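You operate a simulated robot arm through the tools that you are given. There is no shell and no other tool.

The job below is to be done with a simulated robot arm. You get a single attempt, and the scene is never put back.

## Task
Count 100 parts into the open tub and clip its lid on.
Fine: yellow lever shut, cup back at LOAD; leave the other tub.

Only the result counts: the job must be done as asked and must still hold three seconds after the hand-in. Knocking over, shifting, dropping, spilling or breaking anything else fails it. Lids that push on must go on centred and level and be pressed home; caps that screw on are set level and turned clockwise until they are tight.

## Robot
A 7-joint arm with a two-finger parallel gripper, fixed in place. Base frame: the origin is at the foot of the arm, x ahead of it, y to its left, z up; the work surface is at about z = 740. Lengths are in mm, angles in degrees, forces in N, time in s.
With the tool pointing down near the work surface it reaches from about 300 to 720 mm from the base axis. Its first joint turns from -166.0 to 166.0 degrees. Payload 1.57 kg.
The tool frame sits at the grasp point between the pads (the TCP): z along the fingers, y along the line on which they close. The tips reach 30 mm beyond it. Largest opening 80 mm; finger width 17, thickness 12; the body of the gripper, 40 by 82 mm, starts 80 mm behind the TCP.
Orientation is that of the tool frame in the base frame, as a unit quaternion [w, x, y, z]. With the fingers straight down and closing along the base's y, the tool's x points along the base's -x, its y along +y and its z along -z.

## Interface
- The arm moves only by the tool send_rows. Its argument "motion" is a list of rows, each a list of 3 entries, a list of its own where there are three numbers: the shift along the tool's x, y, z in units of 40 mm (1.0 is 40 mm), then the turn, a rotation vector about the tool's x, y, z in units of 6 degrees (1.0 is 6 degrees), then the gripper command, from -1 (shut) to 1 (fully open), values between in proportion. In form: [[[tx, ty, tz], [ax, ay, az], jaw], ...]. A call has 1 to 20 rows; each row shifts and turns the commanded pose from where the row before left it, along the tool's axes as they then stand. A call with a number of a shift or a turn outside -1 to 1 is refused whole. Each row takes 0.2 s and may step no farther than 50 mm and 8.6 degrees from the row before; otherwise, or with a gripper value out of range, the whole call is refused. A pose out of reach is approached as far as the arm can. The call stops where the force on the tool passes 40 N (or 10 N more than at its start, if that is more) or the arm is blocked; 0.2 s more then pass. The fingers move at their own pace (about 72 mm/s each) and stop on an object; they squeeze with about 40 N. The grip force told is the motor's: it shows also when the fingers shut on nothing. Time passes only in rows, and 0.2 s behind the last, so rows that do not move let the fingers close. The reply holds the time, the measured pose of the TCP, the force on the tool along the base axes, the opening and the grip force, in the units named above and with some noise, with the torque about the TCP (base axes, N m) and any sound that the robot's microphone picked up.
- Cameras (640 x 400 px; columns grow to the right, rows downward): "scene" is fixed at [229.8, -508.8, 1454]; the picture's right is [0.82, -0.57, 0.00], its down [-0.38, -0.54, -0.75] and it looks along [0.43, 0.61, -0.66] (base axes); focal length 251 px, centre (320, 200). "wrist" rides on the gripper at [72, -7, -122] in the tool frame; the picture's right is [0.09, 1.00, 0.00], its down [-0.84, 0.08, -0.54] and it looks along [-0.54, 0.05, 0.84] (tool axes); focal length 238 px, centre (320, 200). There is no depth. A picture from a camera that has moved, and an enlarged one, comes with that camera's place and axes in the base frame and with its lens. The place of the scene camera against the robot may be out by one fixed shift of up to 25 mm in any direction.
- camera(camera): a new picture of that camera. It takes no simulated time.
- slide_trunk(by): slides the trunk up (or, below 0, down) by that many mm; the arm rides with it, the base frame stays. It gives what a move gives, with no picture.
- close_up(camera, box): a new picture of the part [left, top, right, bottom] of that camera's present view, enlarged. It takes no simulated time.
- sign_off(): hands the job in; it is judged then, once.

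Nothing tells you positions but the pictures and the camera data. Unless the task says otherwise, let go and move clear before handing in.

The tools are called after "Call:" as name(argument=value, ...) on one line, values as JSON. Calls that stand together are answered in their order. send_rows: Moves the arm, as the interface text tells. Its arguments: {"type":"object","properties":{"motion":{"type":"array","items":{"type":"array"}}},"required":["motion"]} The other tools are called the same way: slide_trunk (by) slides the trunk up or down; camera (camera) takes a picture; close_up (camera, box) takes an enlarged picture of a part of a camera's view; sign_off () hands the job in.

At the start:

```text
clock: 0.0
position: [426.4, 233.6, 1177.4]
tcp_rot: [0.0, -0.001, 1.0, -0.001]
contact_force: [-0.2, 0.7, -0.1]
moment: [0.02, 0.0, -0.03]
gripper_width: 79.8
finger_force: 0.0
trunk travel left (down, up): [-75.0, 40.0]
```

scene: 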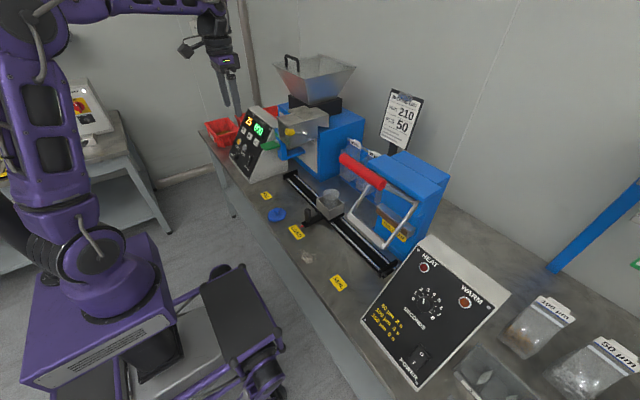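
wrist: 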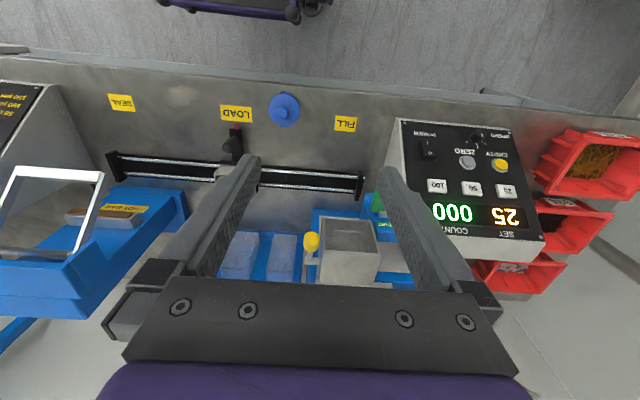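

I see a bench with a counter/filler machine, a rail with a cup holder (FILL/LOAD/SEAL), a heat sealer and control panels. I'll take close-ups before moving.

Call:
close_up(camera="scene", box=[200, 90, 320, 165])

Call:
close_up(camera="scene", box=[260, 40, 420, 140])

Call:
close_up(camera="scene", box=[250, 170, 410, 270])

Call:
close_up(camera="scene", box=[330, 130, 460, 270])

Call:
close_up(camera="scene", box=[360, 230, 640, 400])

Call:
close_up(camera="wrist", box=[380, 100, 640, 300])

Call:
close_up(camera="wrist", box=[90, 80, 390, 290])

```text
5.33 times, centred on (260, 128) of scene
camera zoom: at [229.8, -508.8, 1454.0], right [0.82, -0.57, 0.0], down [-0.38, -0.54, -0.75], along [0.43, 0.61, -0.66], focal length 1338 px, centre (640, 587)
```

zoom: 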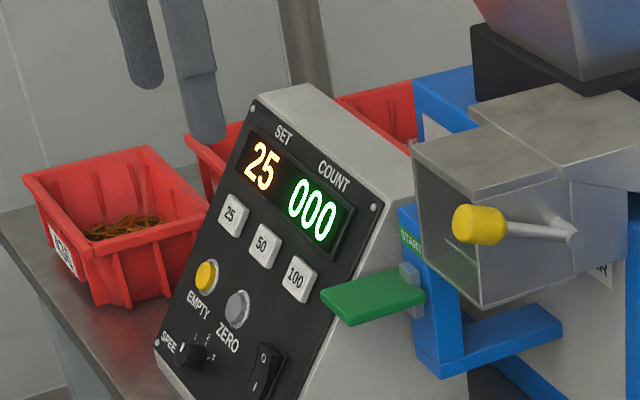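

```text
4.00 times, centred on (340, 90) of scene
camera zoom: at [229.8, -508.8, 1454.0], right [0.82, -0.57, 0.0], down [-0.38, -0.54, -0.75], along [0.43, 0.61, -0.66], focal length 1004 px, centre (240, 640)
```

zoom: 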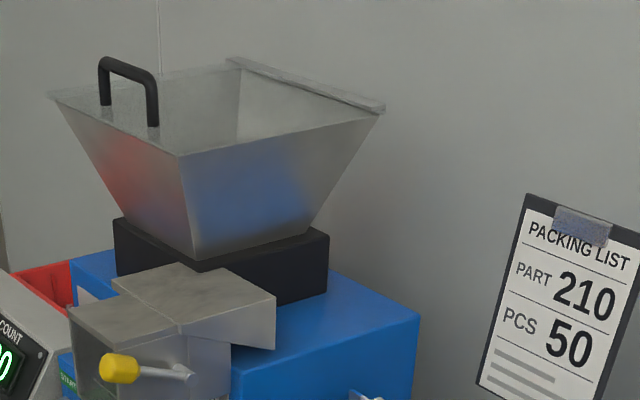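

```text
4.00 times, centred on (330, 220) of scene
camera zoom: at [229.8, -508.8, 1454.0], right [0.82, -0.57, 0.0], down [-0.38, -0.54, -0.75], along [0.43, 0.61, -0.66], focal length 1004 px, centre (280, 120)
```

zoom: 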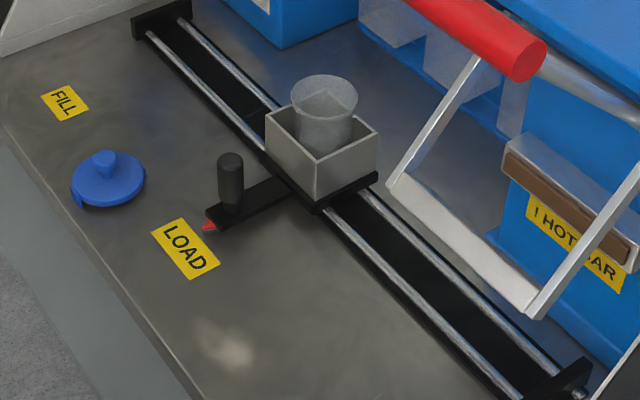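

```text
2.86 times, centred on (395, 200) of scene
camera zoom: at [229.8, -508.8, 1454.0], right [0.82, -0.57, 0.0], down [-0.38, -0.54, -0.75], along [0.43, 0.61, -0.66], focal length 717 px, centre (106, 200)
```

zoom: 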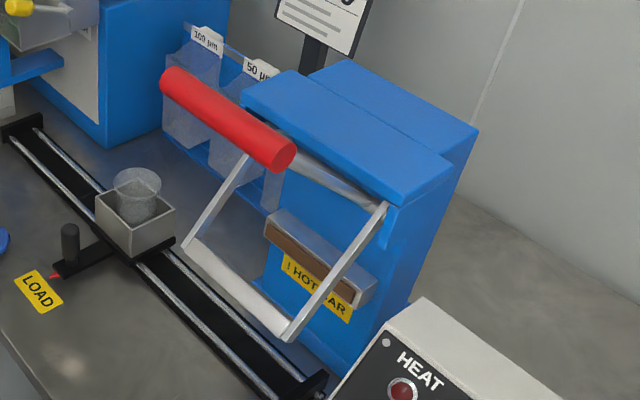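

```text
2.29 times, centred on (500, 315) of scene
camera zoom: at [229.8, -508.8, 1454.0], right [0.82, -0.57, 0.0], down [-0.38, -0.54, -0.75], along [0.43, 0.61, -0.66], focal length 574 px, centre (-91, -63)
```

zoom: 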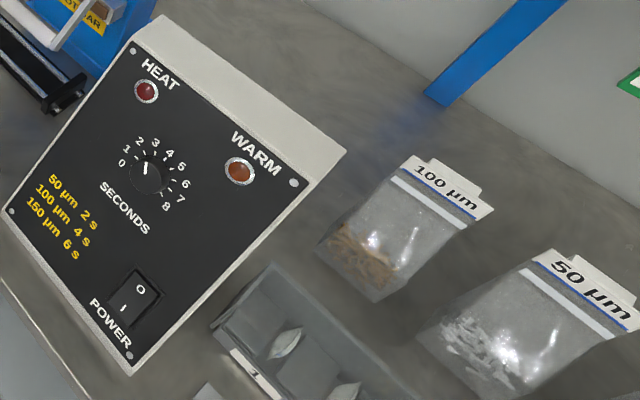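

```text
2.00 times, centred on (510, 200) of wrist
camera zoom: at [355.0, 226.2, 1298.9], right [-0.09, 1.0, 0.0], down [0.84, 0.08, 0.54], along [0.54, 0.05, -0.84], focal length 477 px, centre (-60, 200)
```

zoom: 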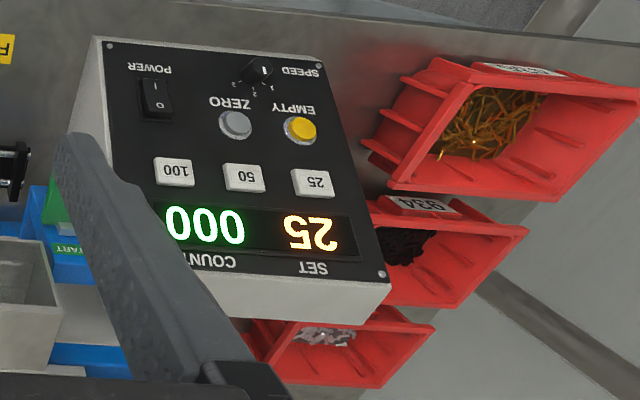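

```text
1.90 times, centred on (240, 185) of wrist
camera zoom: at [355.0, 226.2, 1298.9], right [-0.09, 1.0, 0.0], down [0.84, 0.08, 0.54], along [0.54, 0.05, -0.84], focal length 454 px, centre (472, 229)
```

zoom: 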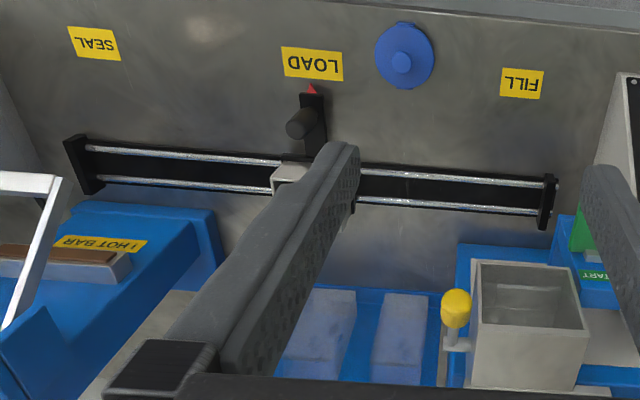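

The rail runs along y, with FILL near y≈300, LOAD near y≈47 and SEAL near y≈-205. I'll move the arm over LOAD, staying high, to look at the cup, the lid and the rest of the bench.

Call:
send_rows(motion=[[[0.3, -0.9, 0.1], [0, 0, 0], 1], [[0.3, -0.9, 0.1], [0, 0, 0], 1], [[0.3, -0.9, 0.1], [0, 0, 0], 1], [[0.3, -0.9, 0.1], [0, 0, 0], 1], [[0.3, -0.9, 0.1], [0, 0, 0], 1], [[0, 0, 0], [0, 0, 0], 1]])

Call:
camera(camera="wrist")

Call:
camera(camera="scene")

```text
clock: 1.4
position: [368.5, 54.7, 1148.7]
tcp_rot: [-0.01, 0.001, 1.0, -0.002]
contact_force: [-0.3, 0.0, 0.0]
moment: [0.0, 0.01, -0.03]
gripper_width: 79.9
finger_force: 0.0
trunk travel left (down, up): [-75.0, 40.0]
```

```text
taken
camera wrist: at [298.5, 47.2, 1271.3], right [-0.09, 1.0, 0.0], down [0.85, 0.08, 0.52], along [0.52, 0.05, -0.85], focal length 238 px, centre (320, 200)
```

wrist: 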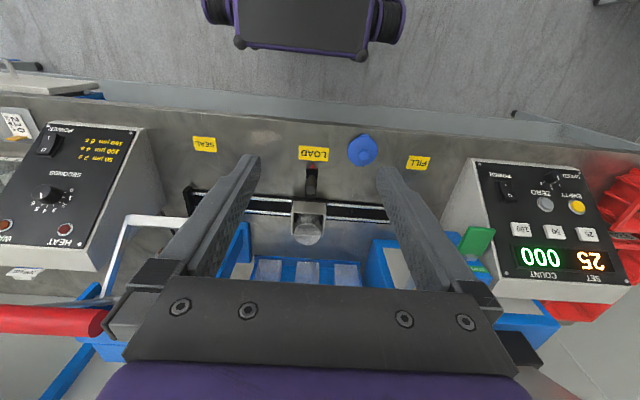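

```text
taken
```

scene: 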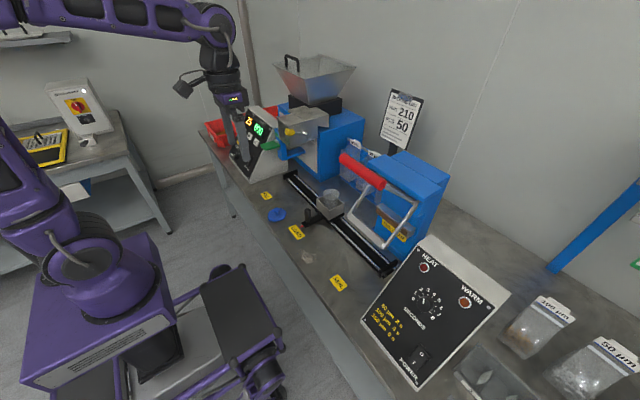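

The view now covers the rail, the cup, the lid and both panels. I'll enlarge the parts I need.

Call:
close_up(camera="wrist", box=[0, 50, 160, 150])

Call:
close_up(camera="wrist", box=[180, 120, 440, 290])

Call:
close_up(camera="wrist", box=[440, 140, 640, 300])

Call:
close_up(camera="wrist", box=[280, 110, 400, 185])

Call:
close_up(camera="scene", box=[0, 70, 140, 200])

Call:
close_up(camera="scene", box=[270, 100, 340, 150])

Call:
close_up(camera="scene", box=[270, 50, 360, 110])

```text
4.00 times, centred on (80, 100) of wrist
camera zoom: at [298.5, 47.2, 1271.3], right [-0.09, 1.0, 0.0], down [0.85, 0.08, 0.52], along [0.52, 0.05, -0.85], focal length 953 px, centre (1280, 600)
```

zoom: 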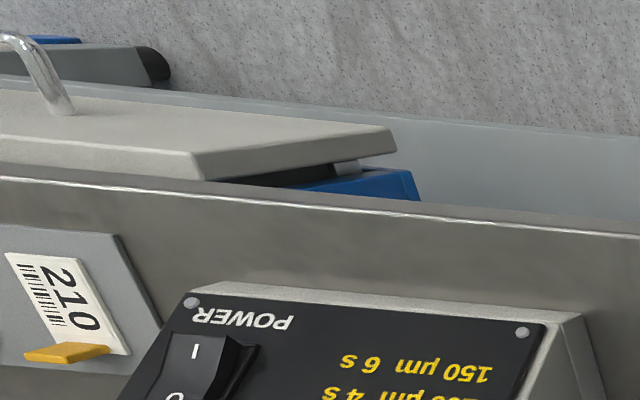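

```text
2.35 times, centred on (310, 205) of wrist
camera zoom: at [298.5, 47.2, 1271.3], right [-0.09, 1.0, 0.0], down [0.85, 0.08, 0.52], along [0.52, 0.05, -0.85], focal length 561 px, centre (344, 188)
```

zoom: 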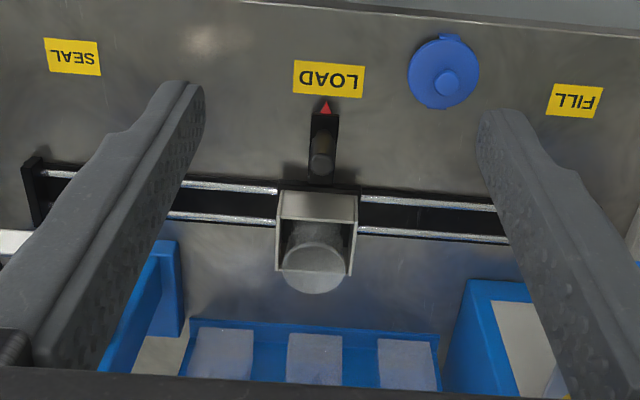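

```text
2.50 times, centred on (540, 220) of wrist
camera zoom: at [298.5, 47.2, 1271.3], right [-0.09, 1.0, 0.0], down [0.85, 0.08, 0.52], along [0.52, 0.05, -0.85], focal length 596 px, centre (-230, 150)
```

zoom: 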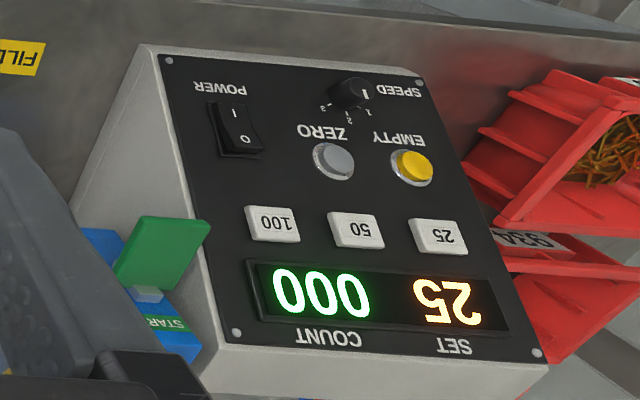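

```text
5.33 times, centred on (340, 148) of wrist
camera zoom: at [298.5, 47.2, 1271.3], right [-0.09, 1.0, 0.0], down [0.85, 0.08, 0.52], along [0.52, 0.05, -0.85], focal length 1271 px, centre (213, 480)
```

zoom: 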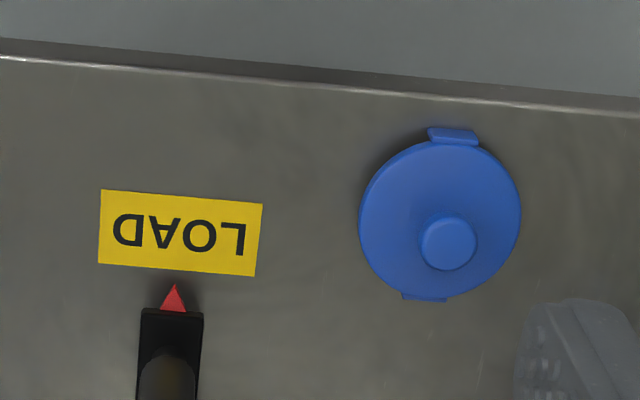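

```text
3.08 times, centred on (70, 135) of scene
camera zoom: at [229.8, -508.8, 1454.0], right [0.82, -0.57, 0.0], down [-0.38, -0.54, -0.75], along [0.43, 0.61, -0.66], focal length 772 px, centre (1089, 400)
```

zoom: 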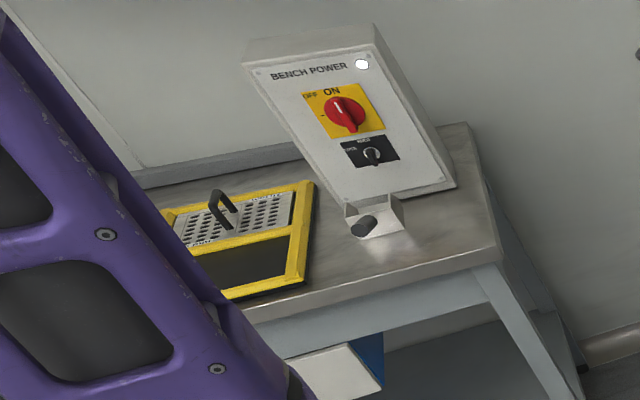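

```text
8.00 times, centred on (305, 125) of scene
camera zoom: at [229.8, -508.8, 1454.0], right [0.82, -0.57, 0.0], down [-0.38, -0.54, -0.75], along [0.43, 0.61, -0.66], focal length 2007 px, centre (440, 800)
```

zoom: 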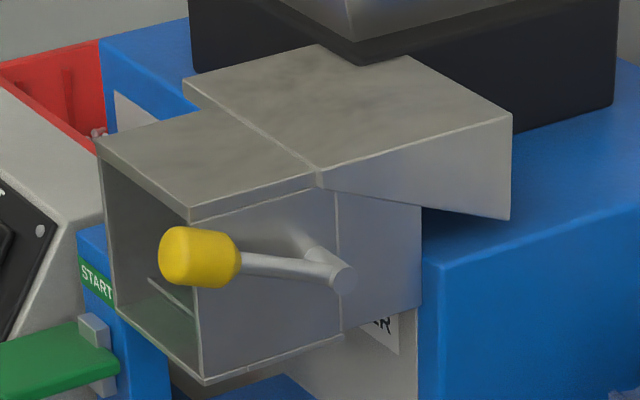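

```text
6.67 times, centred on (315, 80) of scene
camera zoom: at [229.8, -508.8, 1454.0], right [0.82, -0.57, 0.0], down [-0.38, -0.54, -0.75], along [0.43, 0.61, -0.66], focal length 1673 px, centre (353, 1000)
```

zoom: 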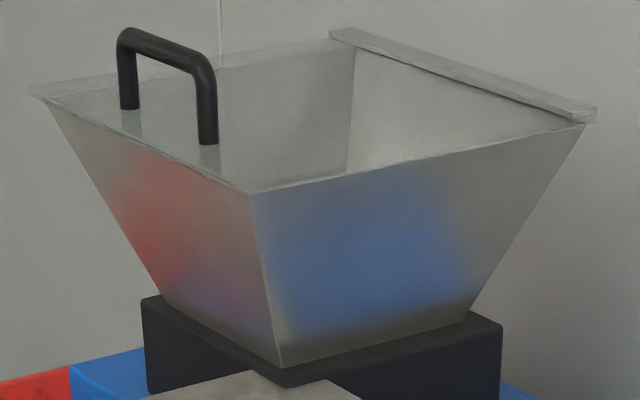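

The panel reads SET 25 and COUNT 000, with 25/50/100 keys, a green START paddle and a yellow-knobbed chute lever. Next I'll check the hopper contents and the chute by tilting the wrist forward from a high pose.

Call:
send_rows(motion=[[[0.3, 0.9, -0.5], [0, -1, 0], 1], [[0.3, 0.9, -0.5], [0, -1, 0], 1], [[0, 0.9, -0.5], [0, -1, 0], 1], [[0, 0.9, -0.5], [0, -1, 0], 1], [[0, 0.9, -0.3], [0, -1, 0], 1], [[0, 0.9, 0], [0, 0, 0], 1], [[0, 0.9, 0], [0, 0, 0], 1], [[0, 0, 0], [0, 0, 0], 1]])

Call:
camera(camera="wrist")

Call:
camera(camera="scene")

```text
clock: 3.2
position: [325.1, 308.5, 1243.2]
tcp_rot: [0.258, -0.001, 0.966, 0.0]
contact_force: [-0.7, -0.1, 0.8]
moment: [-0.01, 0.01, -0.02]
gripper_width: 79.9
finger_force: 0.1
trunk travel left (down, up): [-75.0, 40.0]
```

```text
taken
camera wrist: at [202.4, 300.7, 1312.2], right [-0.08, 1.0, -0.05], down [0.45, 0.08, 0.89], along [0.89, 0.05, -0.46], focal length 238 px, centre (320, 200)
```

wrist: 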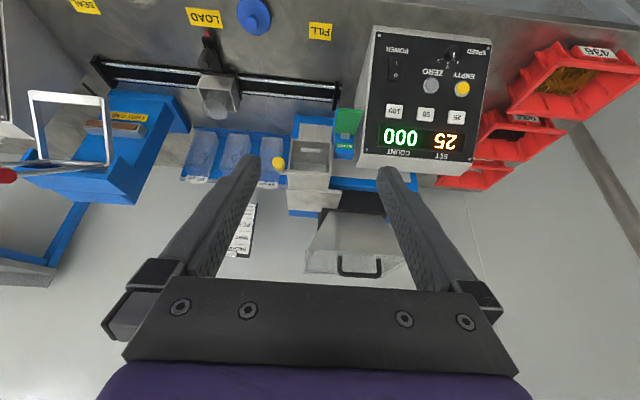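

```text
taken
```

scene: 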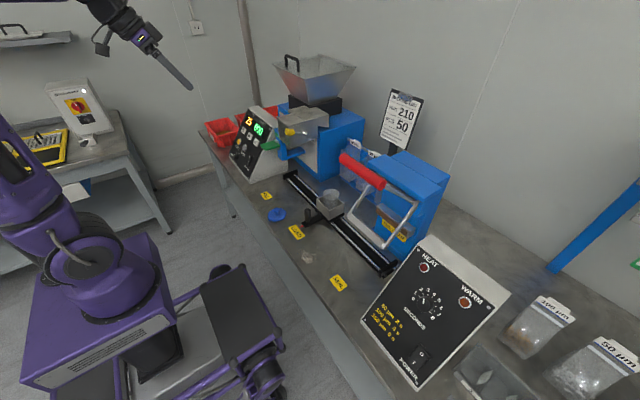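

Call:
close_up(camera="wrist", box=[250, 180, 420, 285])

Call:
close_up(camera="wrist", box=[260, 100, 370, 225])

Call:
close_up(camera="wrist", box=[180, 0, 340, 130])

Call:
close_up(camera="wrist", box=[350, 20, 500, 170])

Call:
close_up(camera="wrist", box=[480, 40, 640, 200])

```text
3.76 times, centred on (335, 232) of wrist
camera zoom: at [202.4, 300.7, 1312.2], right [-0.08, 1.0, -0.05], down [0.45, 0.08, 0.89], along [0.89, 0.05, -0.46], focal length 897 px, centre (264, 78)
```

zoom: 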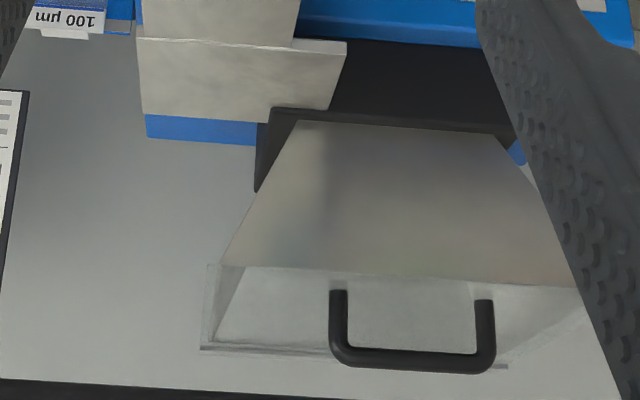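

```text
3.20 times, centred on (315, 162) of wrist
camera zoom: at [202.4, 300.7, 1312.2], right [-0.08, 1.0, -0.05], down [0.45, 0.08, 0.89], along [0.89, 0.05, -0.46], focal length 763 px, centre (336, 320)
```

zoom: 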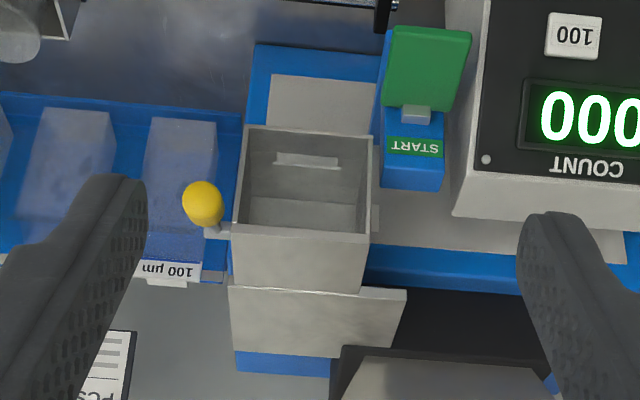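

```text
3.08 times, centred on (260, 65) of wrist
camera zoom: at [202.4, 300.7, 1312.2], right [-0.08, 1.0, -0.05], down [0.45, 0.08, 0.89], along [0.89, 0.05, -0.46], focal length 733 px, centre (505, 615)
```

zoom: 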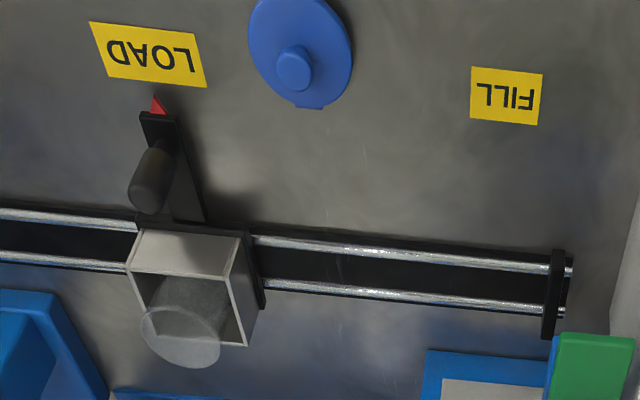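

```text
2.67 times, centred on (425, 95) of wrist
camera zoom: at [202.4, 300.7, 1312.2], right [-0.08, 1.0, -0.05], down [0.45, 0.08, 0.89], along [0.89, 0.05, -0.46], focal length 636 px, centre (40, 480)
```

zoom: 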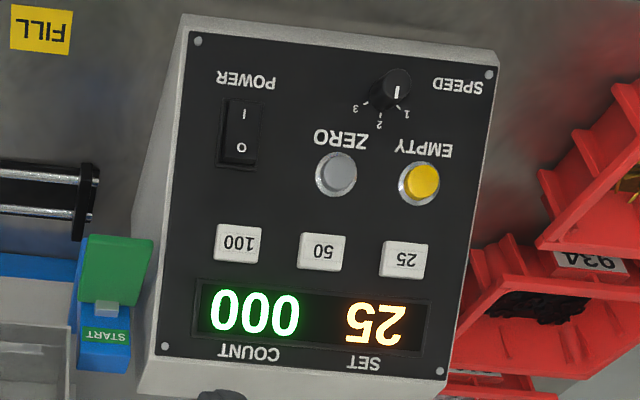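

```text
2.50 times, centred on (560, 120) of wrist
camera zoom: at [202.4, 300.7, 1312.2], right [-0.08, 1.0, -0.05], down [0.45, 0.08, 0.89], along [0.89, 0.05, -0.46], focal length 596 px, centre (-280, 400)
```

zoom: 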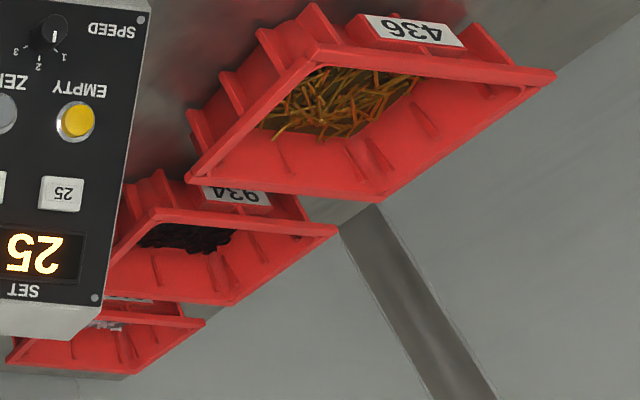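

I need to see inside the hopper, so I'll raise the trunk and look into it from higher up.

Call:
slide_trunk(by=40)

Call:
send_rows(motion=[[[-0.875, 0.46, 0.234], [0, 0, 0], 1], [[-0.875, 0.46, 0.234], [0, 0, 0], 1], [[-0.875, 0.46, 0.234], [0, 0, 0], 1], [[-0.875, 0.46, 0.234], [0, 0, 0], 1], [[-0.875, 0.46, 0.234], [0, 0, 0], 1], [[0, 0, 0], [0, 0, 0], 1]])

Call:
camera(camera="wrist")

```text
clock: 4.0
position: [326.8, 306.1, 1282.7]
tcp_rot: [0.257, 0.0, 0.966, -0.001]
contact_force: [0.0, 0.3, 0.2]
moment: [0.01, 0.02, 0.0]
gripper_width: 79.7
finger_force: 0.0
trunk travel left (down, up): [-115.0, 0.0]
```

```text
clock: 5.4
position: [503.5, 397.4, 1328.4]
tcp_rot: [0.259, 0.0, 0.966, -0.001]
contact_force: [0.4, 0.7, 0.5]
moment: [0.02, 0.02, 0.01]
gripper_width: 80.0
finger_force: 0.1
trunk travel left (down, up): [-115.0, 0.0]
```

```text
taken
camera wrist: at [380.1, 390.3, 1397.6], right [-0.08, 1.0, -0.05], down [0.45, 0.08, 0.89], along [0.89, 0.05, -0.46], focal length 238 px, centre (320, 200)
```

wrist: 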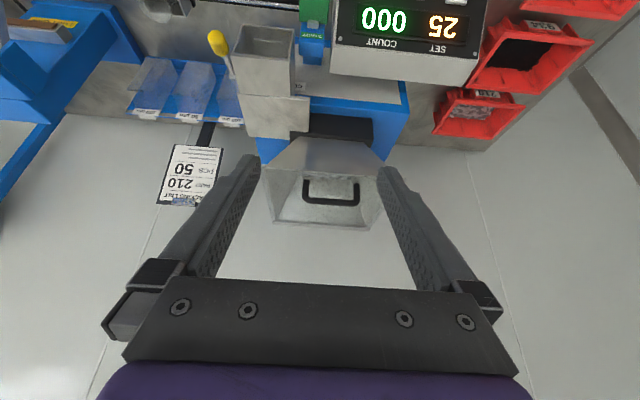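

Call:
close_up(camera="wrist", box=[250, 120, 400, 230])

Call:
close_up(camera="wrist", box=[200, 0, 340, 140])

Call:
close_up(camera="wrist", box=[430, 20, 560, 140])

```text
3.64 times, centred on (325, 175) of wrist
camera zoom: at [380.1, 390.3, 1397.6], right [-0.08, 1.0, -0.05], down [0.45, 0.08, 0.89], along [0.89, 0.05, -0.46], focal length 867 px, centre (302, 291)
```

zoom: 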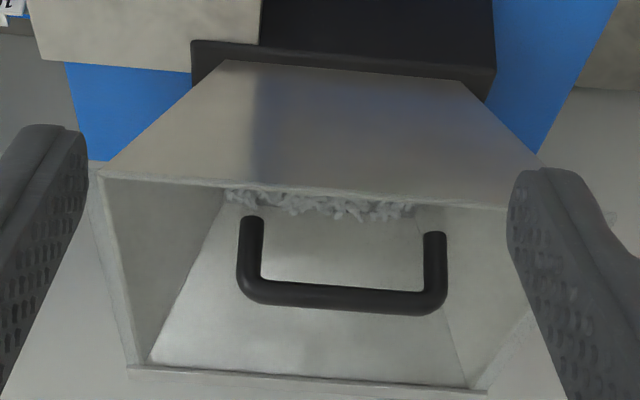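

```text
2.86 times, centred on (270, 70) of wrist
camera zoom: at [380.1, 390.3, 1397.6], right [-0.08, 1.0, -0.05], down [0.45, 0.08, 0.89], along [0.89, 0.05, -0.46], focal length 681 px, centre (463, 571)
```

zoom: 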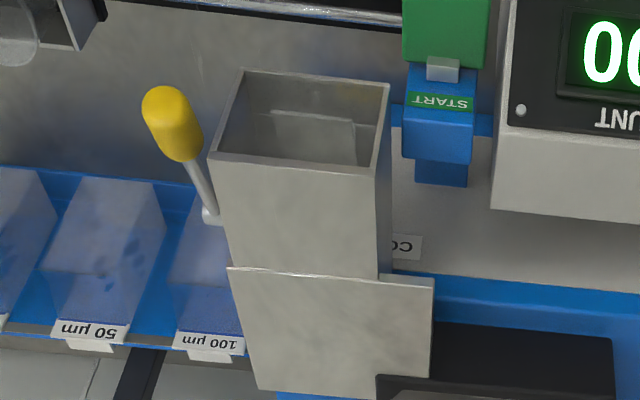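

```text
3.33 times, centred on (495, 80) of wrist
camera zoom: at [380.1, 390.3, 1397.6], right [-0.08, 1.0, -0.05], down [0.45, 0.08, 0.89], along [0.89, 0.05, -0.46], focal length 794 px, centre (-263, 600)
```

zoom: 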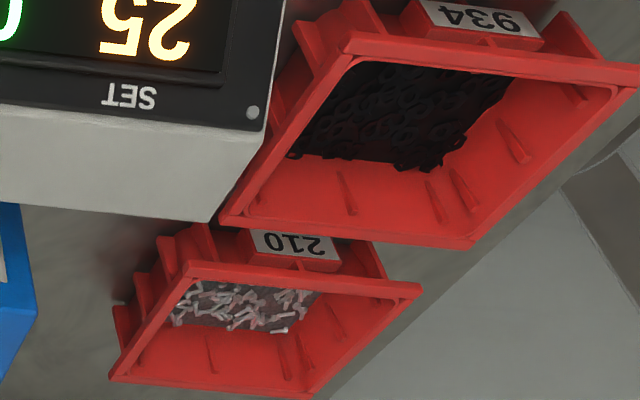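

The hopper holds grey screws, so it is loaded. I triangulate the "100" key at about (556, 470, 903), the yellow knob at about (606, 235, 1028) and START at about (571, 373, 925). I'll zoom in on the mechanisms for detail.

Call:
close_up(camera="scene", box=[255, 125, 305, 165])

Call:
close_up(camera="scene", box=[275, 115, 335, 185])

Call:
close_up(camera="scene", box=[310, 180, 350, 215])

Call:
close_up(camera="scene", box=[262, 200, 292, 225])

Call:
close_up(camera="scene", box=[280, 240, 340, 280])

Call:
close_up(camera="wrist", box=[290, 0, 350, 60])

```text
10.00 times, centred on (280, 145) of scene
camera zoom: at [229.8, -508.8, 1454.0], right [0.82, -0.57, 0.0], down [-0.38, -0.54, -0.75], along [0.43, 0.61, -0.66], focal length 2509 px, centre (720, 750)
```

zoom: 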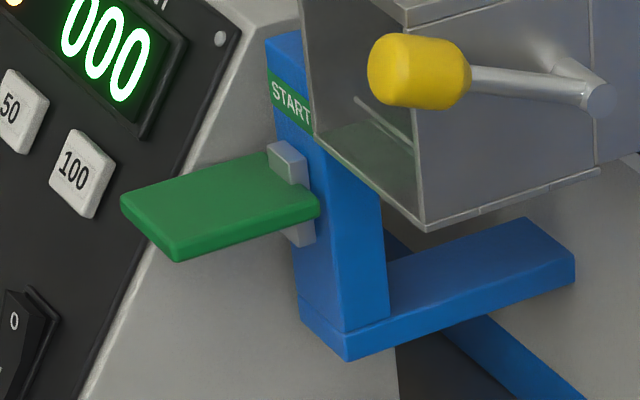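

```text
5.71 times, centred on (305, 150) of scene
camera zoom: at [229.8, -508.8, 1454.0], right [0.82, -0.57, 0.0], down [-0.38, -0.54, -0.75], along [0.43, 0.61, -0.66], focal length 1434 px, centre (406, 486)
```

zoom: 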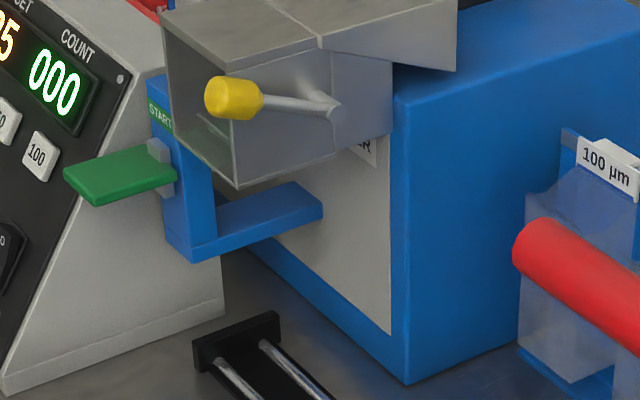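

```text
11.43 times, centred on (330, 198) of scene
camera zoom: at [229.8, -508.8, 1454.0], right [0.82, -0.57, 0.0], down [-0.38, -0.54, -0.75], along [0.43, 0.61, -0.66], focal length 2868 px, centre (206, 229)
```

zoom: 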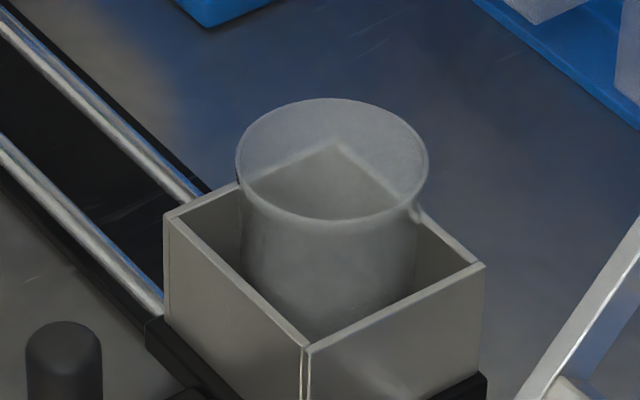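

```text
16.00 times, centred on (277, 212) of scene
camera zoom: at [229.8, -508.8, 1454.0], right [0.82, -0.57, 0.0], down [-0.38, -0.54, -0.75], along [0.43, 0.61, -0.66], focal length 4014 px, centre (1008, 0)
```

zoom: 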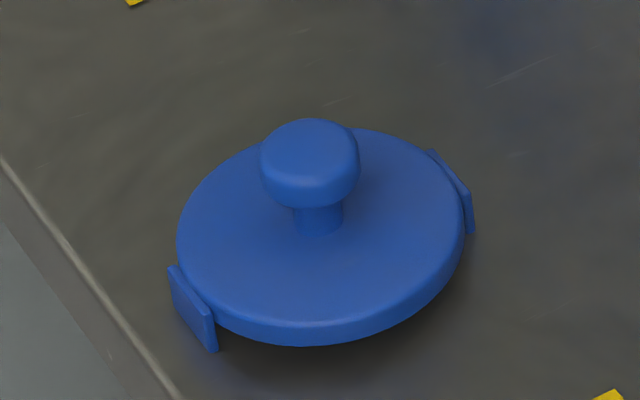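

```text
10.00 times, centred on (310, 260) of scene
camera zoom: at [229.8, -508.8, 1454.0], right [0.82, -0.57, 0.0], down [-0.38, -0.54, -0.75], along [0.43, 0.61, -0.66], focal length 2509 px, centre (420, -400)
```

zoom: 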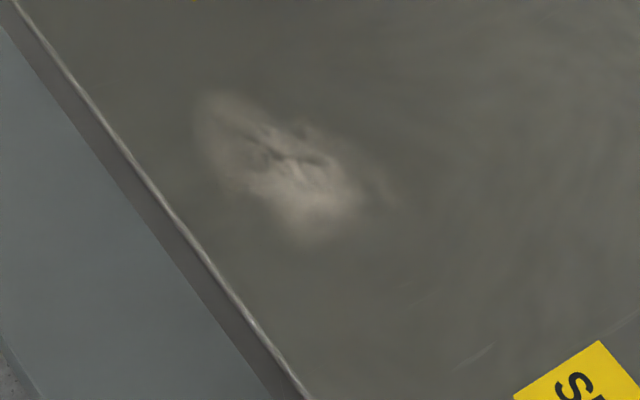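

```text
6.67 times, centred on (320, 30) of wrist
camera zoom: at [380.1, 390.3, 1397.6], right [-0.08, 1.0, -0.05], down [0.45, 0.08, 0.89], along [0.89, 0.05, -0.46], focal length 1589 px, centre (320, 1333)
```

zoom: 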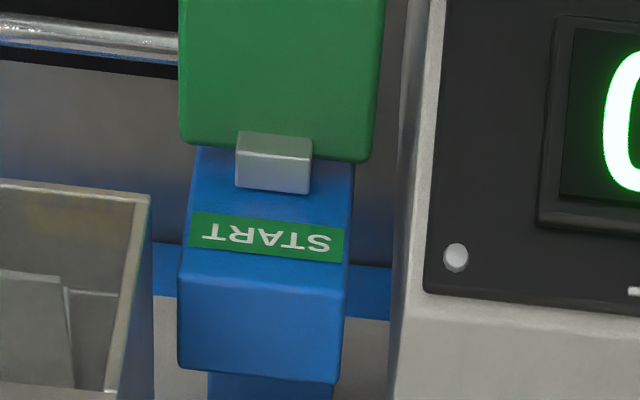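

START is a green flap to press down, and the lid has a mushroom knob with clip tabs on its ±x sides. I'll press "100" first: shut the gripper, tilt it square to the panel (about 56°) and stop in front of the key to refine the aim.

Call:
send_rows(motion=[[[0, 0, 0], [0, -1, 0], -1], [[0, 0, 0], [0, -1, 0], -1], [[0, 0, 0], [0, -1, 0], -1], [[0, 0, 0], [0, -1, 0], -1], [[0, 0, 0], [0, -0.4, 0], -1], [[0.856, 0.203, 0.358], [0, 0, 0], -1], [[0.856, 0.203, 0.358], [0, 0, 0], -1], [[0.856, 0.203, 0.358], [0, 0, 0], -1], [[0.856, 0.203, 0.358], [0, 0, 0], -1], [[0.856, 0.203, 0.358], [0, 0, 0], -1], [[0.856, 0.203, 0.358], [0, 0, 0], -1], [[0.856, 0.203, 0.358], [0, 0, 0], -1], [[0.856, 0.203, 0.358], [0, 0, 0], -1], [[0.856, 0.203, 0.358], [0, 0, 0], -1], [[0, 0, 0], [0, 0, 0], -1]])

Call:
camera(camera="wrist")

Call:
camera(camera="scene")

```text
clock: 8.6
position: [439.1, 473.8, 1003.8]
tcp_rot: [0.473, 0.002, 0.881, -0.001]
contact_force: [0.3, 1.7, -0.5]
moment: [-0.03, -0.02, -0.02]
gripper_width: 0.3
finger_force: 21.9
trunk travel left (down, up): [-115.0, 0.0]
```

```text
taken
camera wrist: at [296.7, 465.9, 1010.2], right [-0.05, 1.0, -0.08], down [0.01, 0.08, 1.0], along [1.0, 0.05, -0.02], focal length 238 px, centre (320, 200)
```

wrist: 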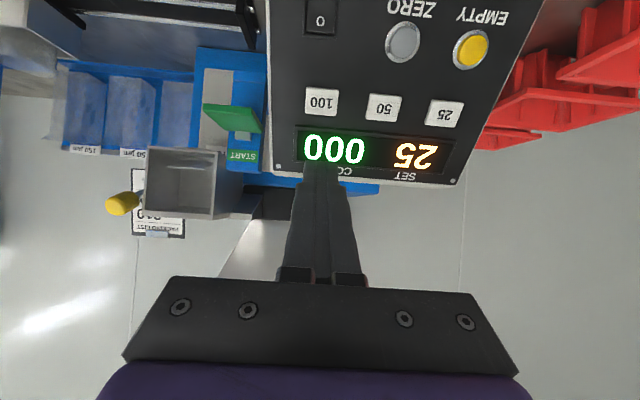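

```text
taken
```

scene: 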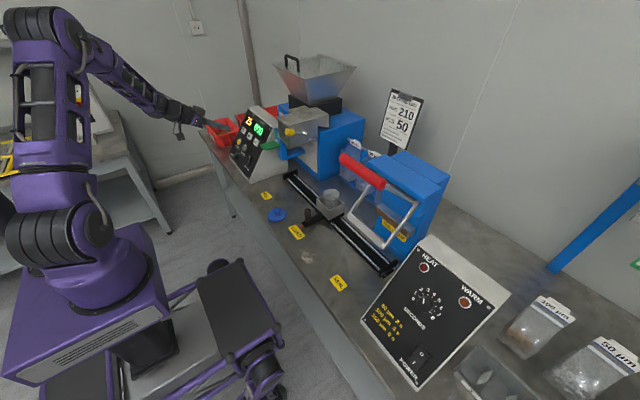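

The key comes out at about (556, 471, 900). I'll go to 25 mm in front of it and then press slowly.

Call:
send_rows(motion=[[[0.18, -0.02, 0.83], [0, 0, 0], -1], [[0.18, -0.02, 0.83], [0, 0, 0], -1], [[0.18, -0.02, 0.83], [0, 0, 0], -1], [[0, 0, 0], [0, 0, 0], -1]])

Call:
close_up(camera="wrist", box=[220, 40, 460, 240])

Call:
close_up(camera="scene", box=[220, 100, 300, 170])

```text
clock: 9.6
position: [511.5, 467.1, 930.6]
tcp_rot: [0.472, 0.001, 0.881, -0.001]
contact_force: [-0.4, 0.4, -0.4]
moment: [0.01, 0.01, -0.06]
gripper_width: 0.1
finger_force: 20.7
trunk travel left (down, up): [-115.0, 0.0]
```

```text
2.00 times, centred on (340, 140) of wrist
camera zoom: at [368.5, 460.3, 937.1], right [-0.05, 1.0, -0.08], down [0.01, 0.08, 1.0], along [1.0, 0.05, -0.02], focal length 477 px, centre (280, 320)
```

zoom: 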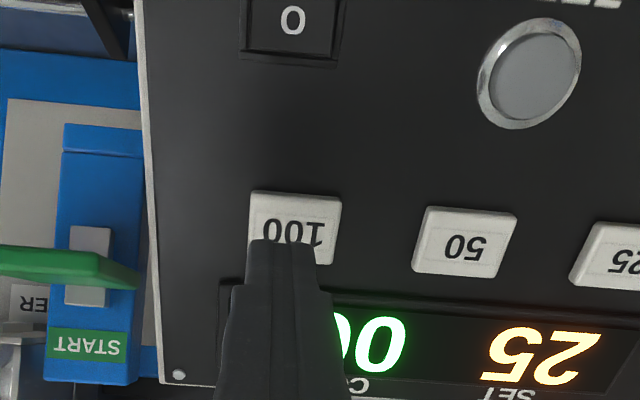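

```text
5.71 times, centred on (260, 135) of scene
camera zoom: at [229.8, -508.8, 1454.0], right [0.82, -0.57, 0.0], down [-0.38, -0.54, -0.75], along [0.43, 0.61, -0.66], focal length 1434 px, centre (663, 571)
```

zoom: 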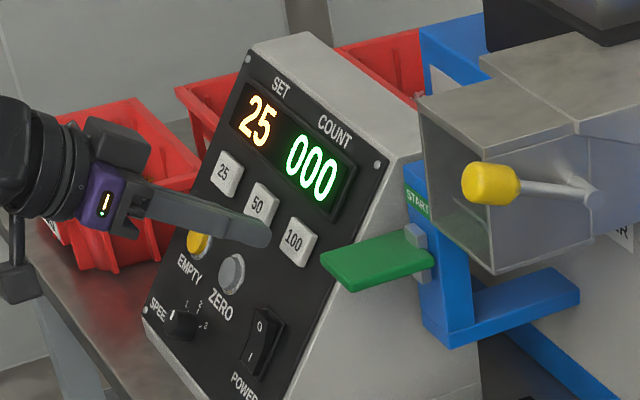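

Call:
send_rows(motion=[[[0.05, 0.1, 0.3], [0, 0, 0], -1], [[0, 0, 0.1], [0, 0, 0], -1], [[0, 0, 0.1], [0, 0, 0], -1], [[0, 0, 0.1], [0, 0, 0], -1], [[0, 0, 0.1], [0, 0, 0], -1], [[0, 0, 0.1], [0, 0, 0], -1]])

Call:
close_up(camera="wrist", box=[220, 40, 460, 240])

Call:
close_up(camera="scene", box=[220, 100, 300, 170])

```text
clock: 11.0
position: [534.0, 471.8, 911.0]
tcp_rot: [0.473, 0.001, 0.881, -0.001]
contact_force: [-3.7, -0.3, 1.4]
moment: [-0.03, 0.04, -0.01]
gripper_width: 0.0
finger_force: 21.1
trunk travel left (down, up): [-115.0, 0.0]
heard: click
```

```text
2.00 times, centred on (340, 140) of wrist
camera zoom: at [392.7, 465.2, 917.8], right [-0.05, 1.0, -0.08], down [0.01, 0.08, 1.0], along [1.0, 0.05, -0.02], focal length 477 px, centre (280, 320)
```

zoom: 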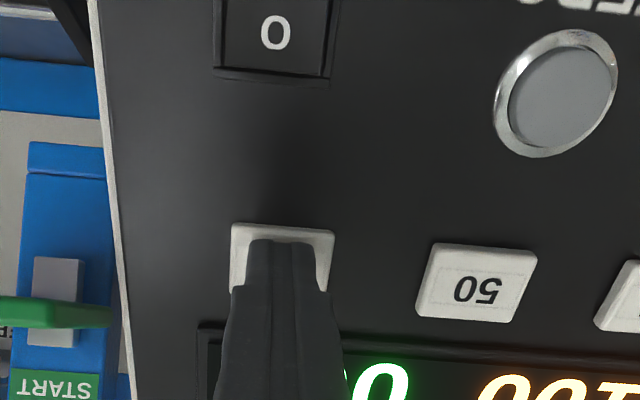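

```text
5.71 times, centred on (260, 135) of scene
camera zoom: at [229.8, -508.8, 1454.0], right [0.82, -0.57, 0.0], down [-0.38, -0.54, -0.75], along [0.43, 0.61, -0.66], focal length 1434 px, centre (663, 571)
```

zoom: 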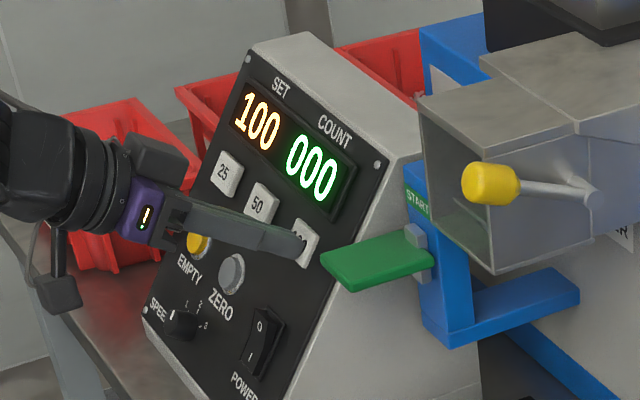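

SET now reads 100. Next I'll back off, return the tool to vertical and move over the carriage handle near (550, 49) to refine its position.

Call:
send_rows(motion=[[[0, 0, -1], [0, 0, 0], -1], [[0, 0, -1], [0, 0, 0], -1], [[0, 0, -1], [0, 0, 0], -1], [[0, -0.9, 0], [0, 1, 0], -1], [[0, -0.9, 0], [0, 1, 0], -1], [[0, -0.9, 0], [0, 1, 0], -1], [[0, -0.9, 0], [0, 1, 0], 0], [[0, -0.9, 0], [0, 1, 0], 0.5], [[0, -0.9, 0], [0, 1, 0], 1], [[0, -0.9, 0], [0, 1, 0], 1], [[0, -0.9, 0], [0, 1, 0], 1], [[0, -0.9, 0], [0, 1, 0], 1], [[0, -0.9, 0], [0, 0.4, 0], 1], [[0, -0.9, 0], [0, 0, 0], 1], [[0, -0.7, 0], [0, 0, 0], 1], [[0, 0, 0], [0, 0, 0], 1]])

Call:
camera(camera="wrist")

Call:
close_up(camera="scene", box=[220, 90, 340, 165])

```text
clock: 14.4
position: [434.5, 48.0, 977.3]
tcp_rot: [0.0, 0.0, 1.0, 0.001]
contact_force: [-0.3, -0.3, 0.0]
moment: [0.02, 0.0, -0.02]
gripper_width: 80.1
finger_force: 0.1
trunk travel left (down, up): [-115.0, 0.0]
```

```text
taken
camera wrist: at [362.3, 41.2, 1098.5], right [-0.09, 1.0, 0.0], down [0.84, 0.08, 0.54], along [0.54, 0.05, -0.84], focal length 238 px, centre (320, 200)
```

wrist: 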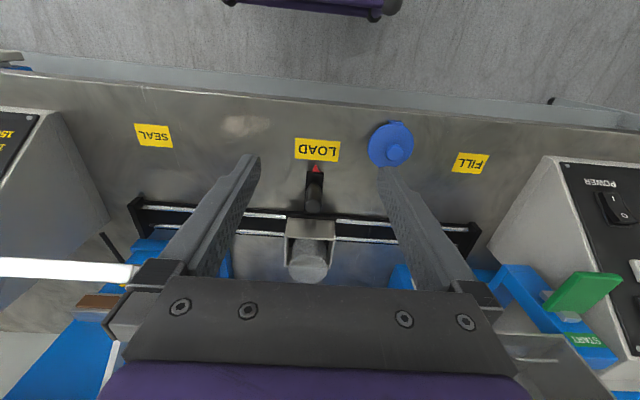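

```text
5.33 times, centred on (280, 128) of scene
camera zoom: at [229.8, -508.8, 1454.0], right [0.82, -0.57, 0.0], down [-0.38, -0.54, -0.75], along [0.43, 0.61, -0.66], focal length 1338 px, centre (533, 587)
```

zoom: 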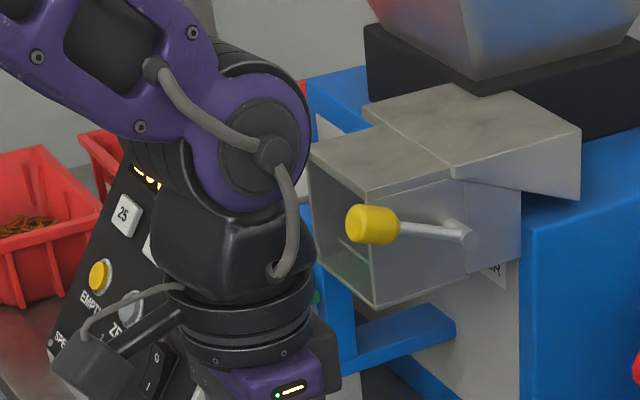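

Call:
close_up(camera="wrist", box=[240, 130, 400, 280])

Call:
close_up(camera="wrist", box=[280, 190, 340, 285])

Call:
close_up(camera="wrist", box=[360, 110, 420, 175])

```text
2.67 times, centred on (320, 205) of wrist
camera zoom: at [362.3, 41.2, 1098.5], right [-0.09, 1.0, 0.0], down [0.84, 0.08, 0.54], along [0.54, 0.05, -0.84], focal length 636 px, centre (320, 187)
```

zoom: 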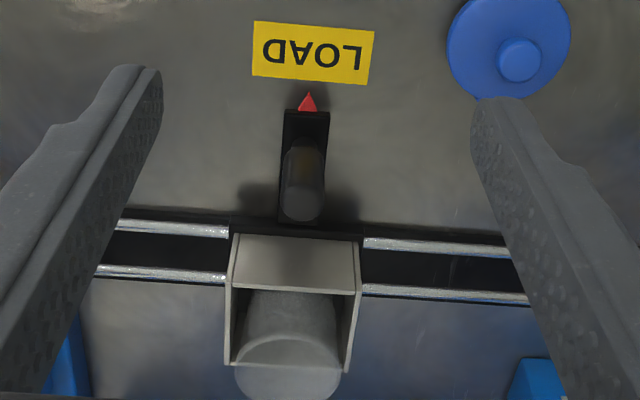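

```text
4.21 times, centred on (310, 238) of wrist
camera zoom: at [362.3, 41.2, 1098.5], right [-0.09, 1.0, 0.0], down [0.84, 0.08, 0.54], along [0.54, 0.05, -0.84], focal length 1004 px, centre (362, 42)
```

zoom: 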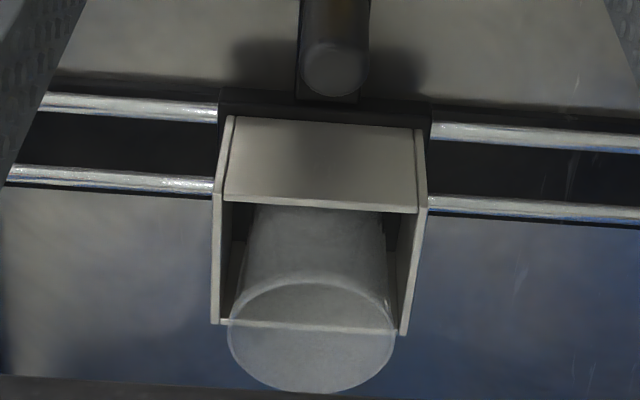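

```text
6.15 times, centred on (390, 142) of wrist
camera zoom: at [362.3, 41.2, 1098.5], right [-0.09, 1.0, 0.0], down [0.84, 0.08, 0.54], along [0.54, 0.05, -0.84], focal length 1467 px, centre (-111, 554)
```

zoom: 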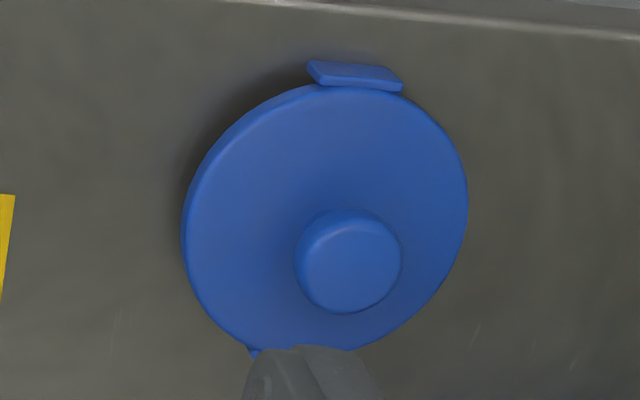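

The handle knob is at about (546, 50) with its top near z≈825, and the tub rim is centred at about (645, 49, 853) with Ø≈60. I'll tilt the fingers forward 30° so the wrist stays clear of the chute at FILL, then approach the knob.

Call:
send_rows(motion=[[[0, 0, 0], [0, -1, 0], 1], [[0, 0, 0], [0, -1, 0], 1], [[0, 0, 0], [0, -1, 0], 1], [[0, 0, 0], [0, -1, 0], 1], [[0, 0, 0], [0, -1, 0], 1], [[-0.08, 0.02, 0.85], [0, 0, 0], 1], [[-0.08, 0.02, 0.85], [0, 0, 0], 1], [[-0.08, 0.02, 0.85], [0, 0, 0], 1], [[0, 0, 0], [0, 0, 0], 1]])

Call:
camera(camera="wrist")

Call:
camera(camera="scene")

```text
clock: 16.4
position: [493.6, 50.4, 893.1]
tcp_rot: [0.259, 0.0, 0.966, 0.0]
contact_force: [-0.5, -0.1, 0.6]
moment: [0.02, -0.04, 0.0]
gripper_width: 79.9
finger_force: 0.1
trunk travel left (down, up): [-115.0, 0.0]
```

```text
taken
camera wrist: at [370.2, 44.1, 961.8], right [-0.08, 1.0, -0.05], down [0.45, 0.08, 0.89], along [0.89, 0.05, -0.46], focal length 238 px, centre (320, 200)
```

wrist: 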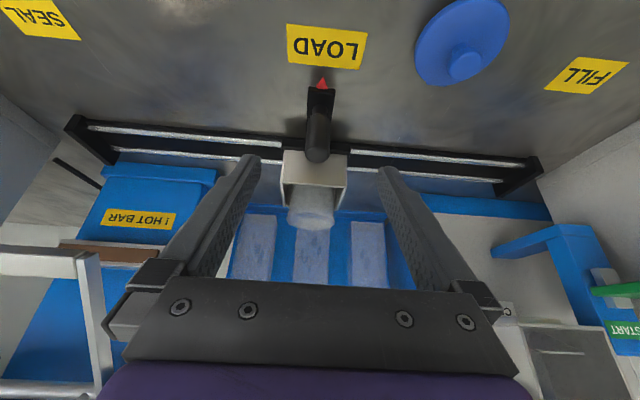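

```text
taken
```

scene: 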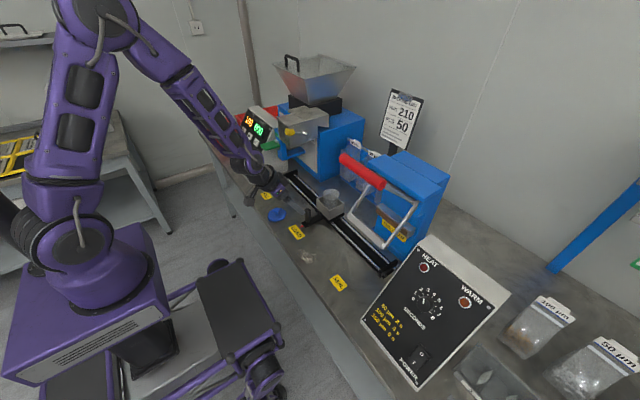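

Call:
close_up(camera="wrist", box=[250, 70, 390, 240])

Call:
close_up(camera="scene", box=[250, 150, 360, 240])

```text
2.35 times, centred on (320, 155) of wrist
camera zoom: at [370.2, 44.1, 961.8], right [-0.08, 1.0, -0.05], down [0.45, 0.08, 0.89], along [0.89, 0.05, -0.46], focal length 561 px, centre (320, 306)
```

zoom: 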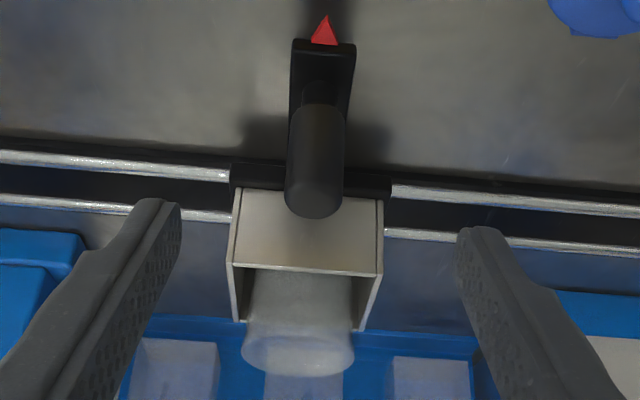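

```text
4.44 times, centred on (305, 195) of scene
camera zoom: at [229.8, -508.8, 1454.0], right [0.82, -0.57, 0.0], down [-0.38, -0.54, -0.75], along [0.43, 0.61, -0.66], focal length 1115 px, centre (387, 222)
```

zoom: 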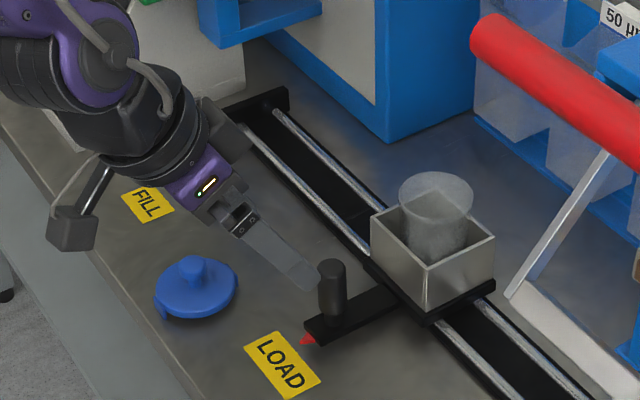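

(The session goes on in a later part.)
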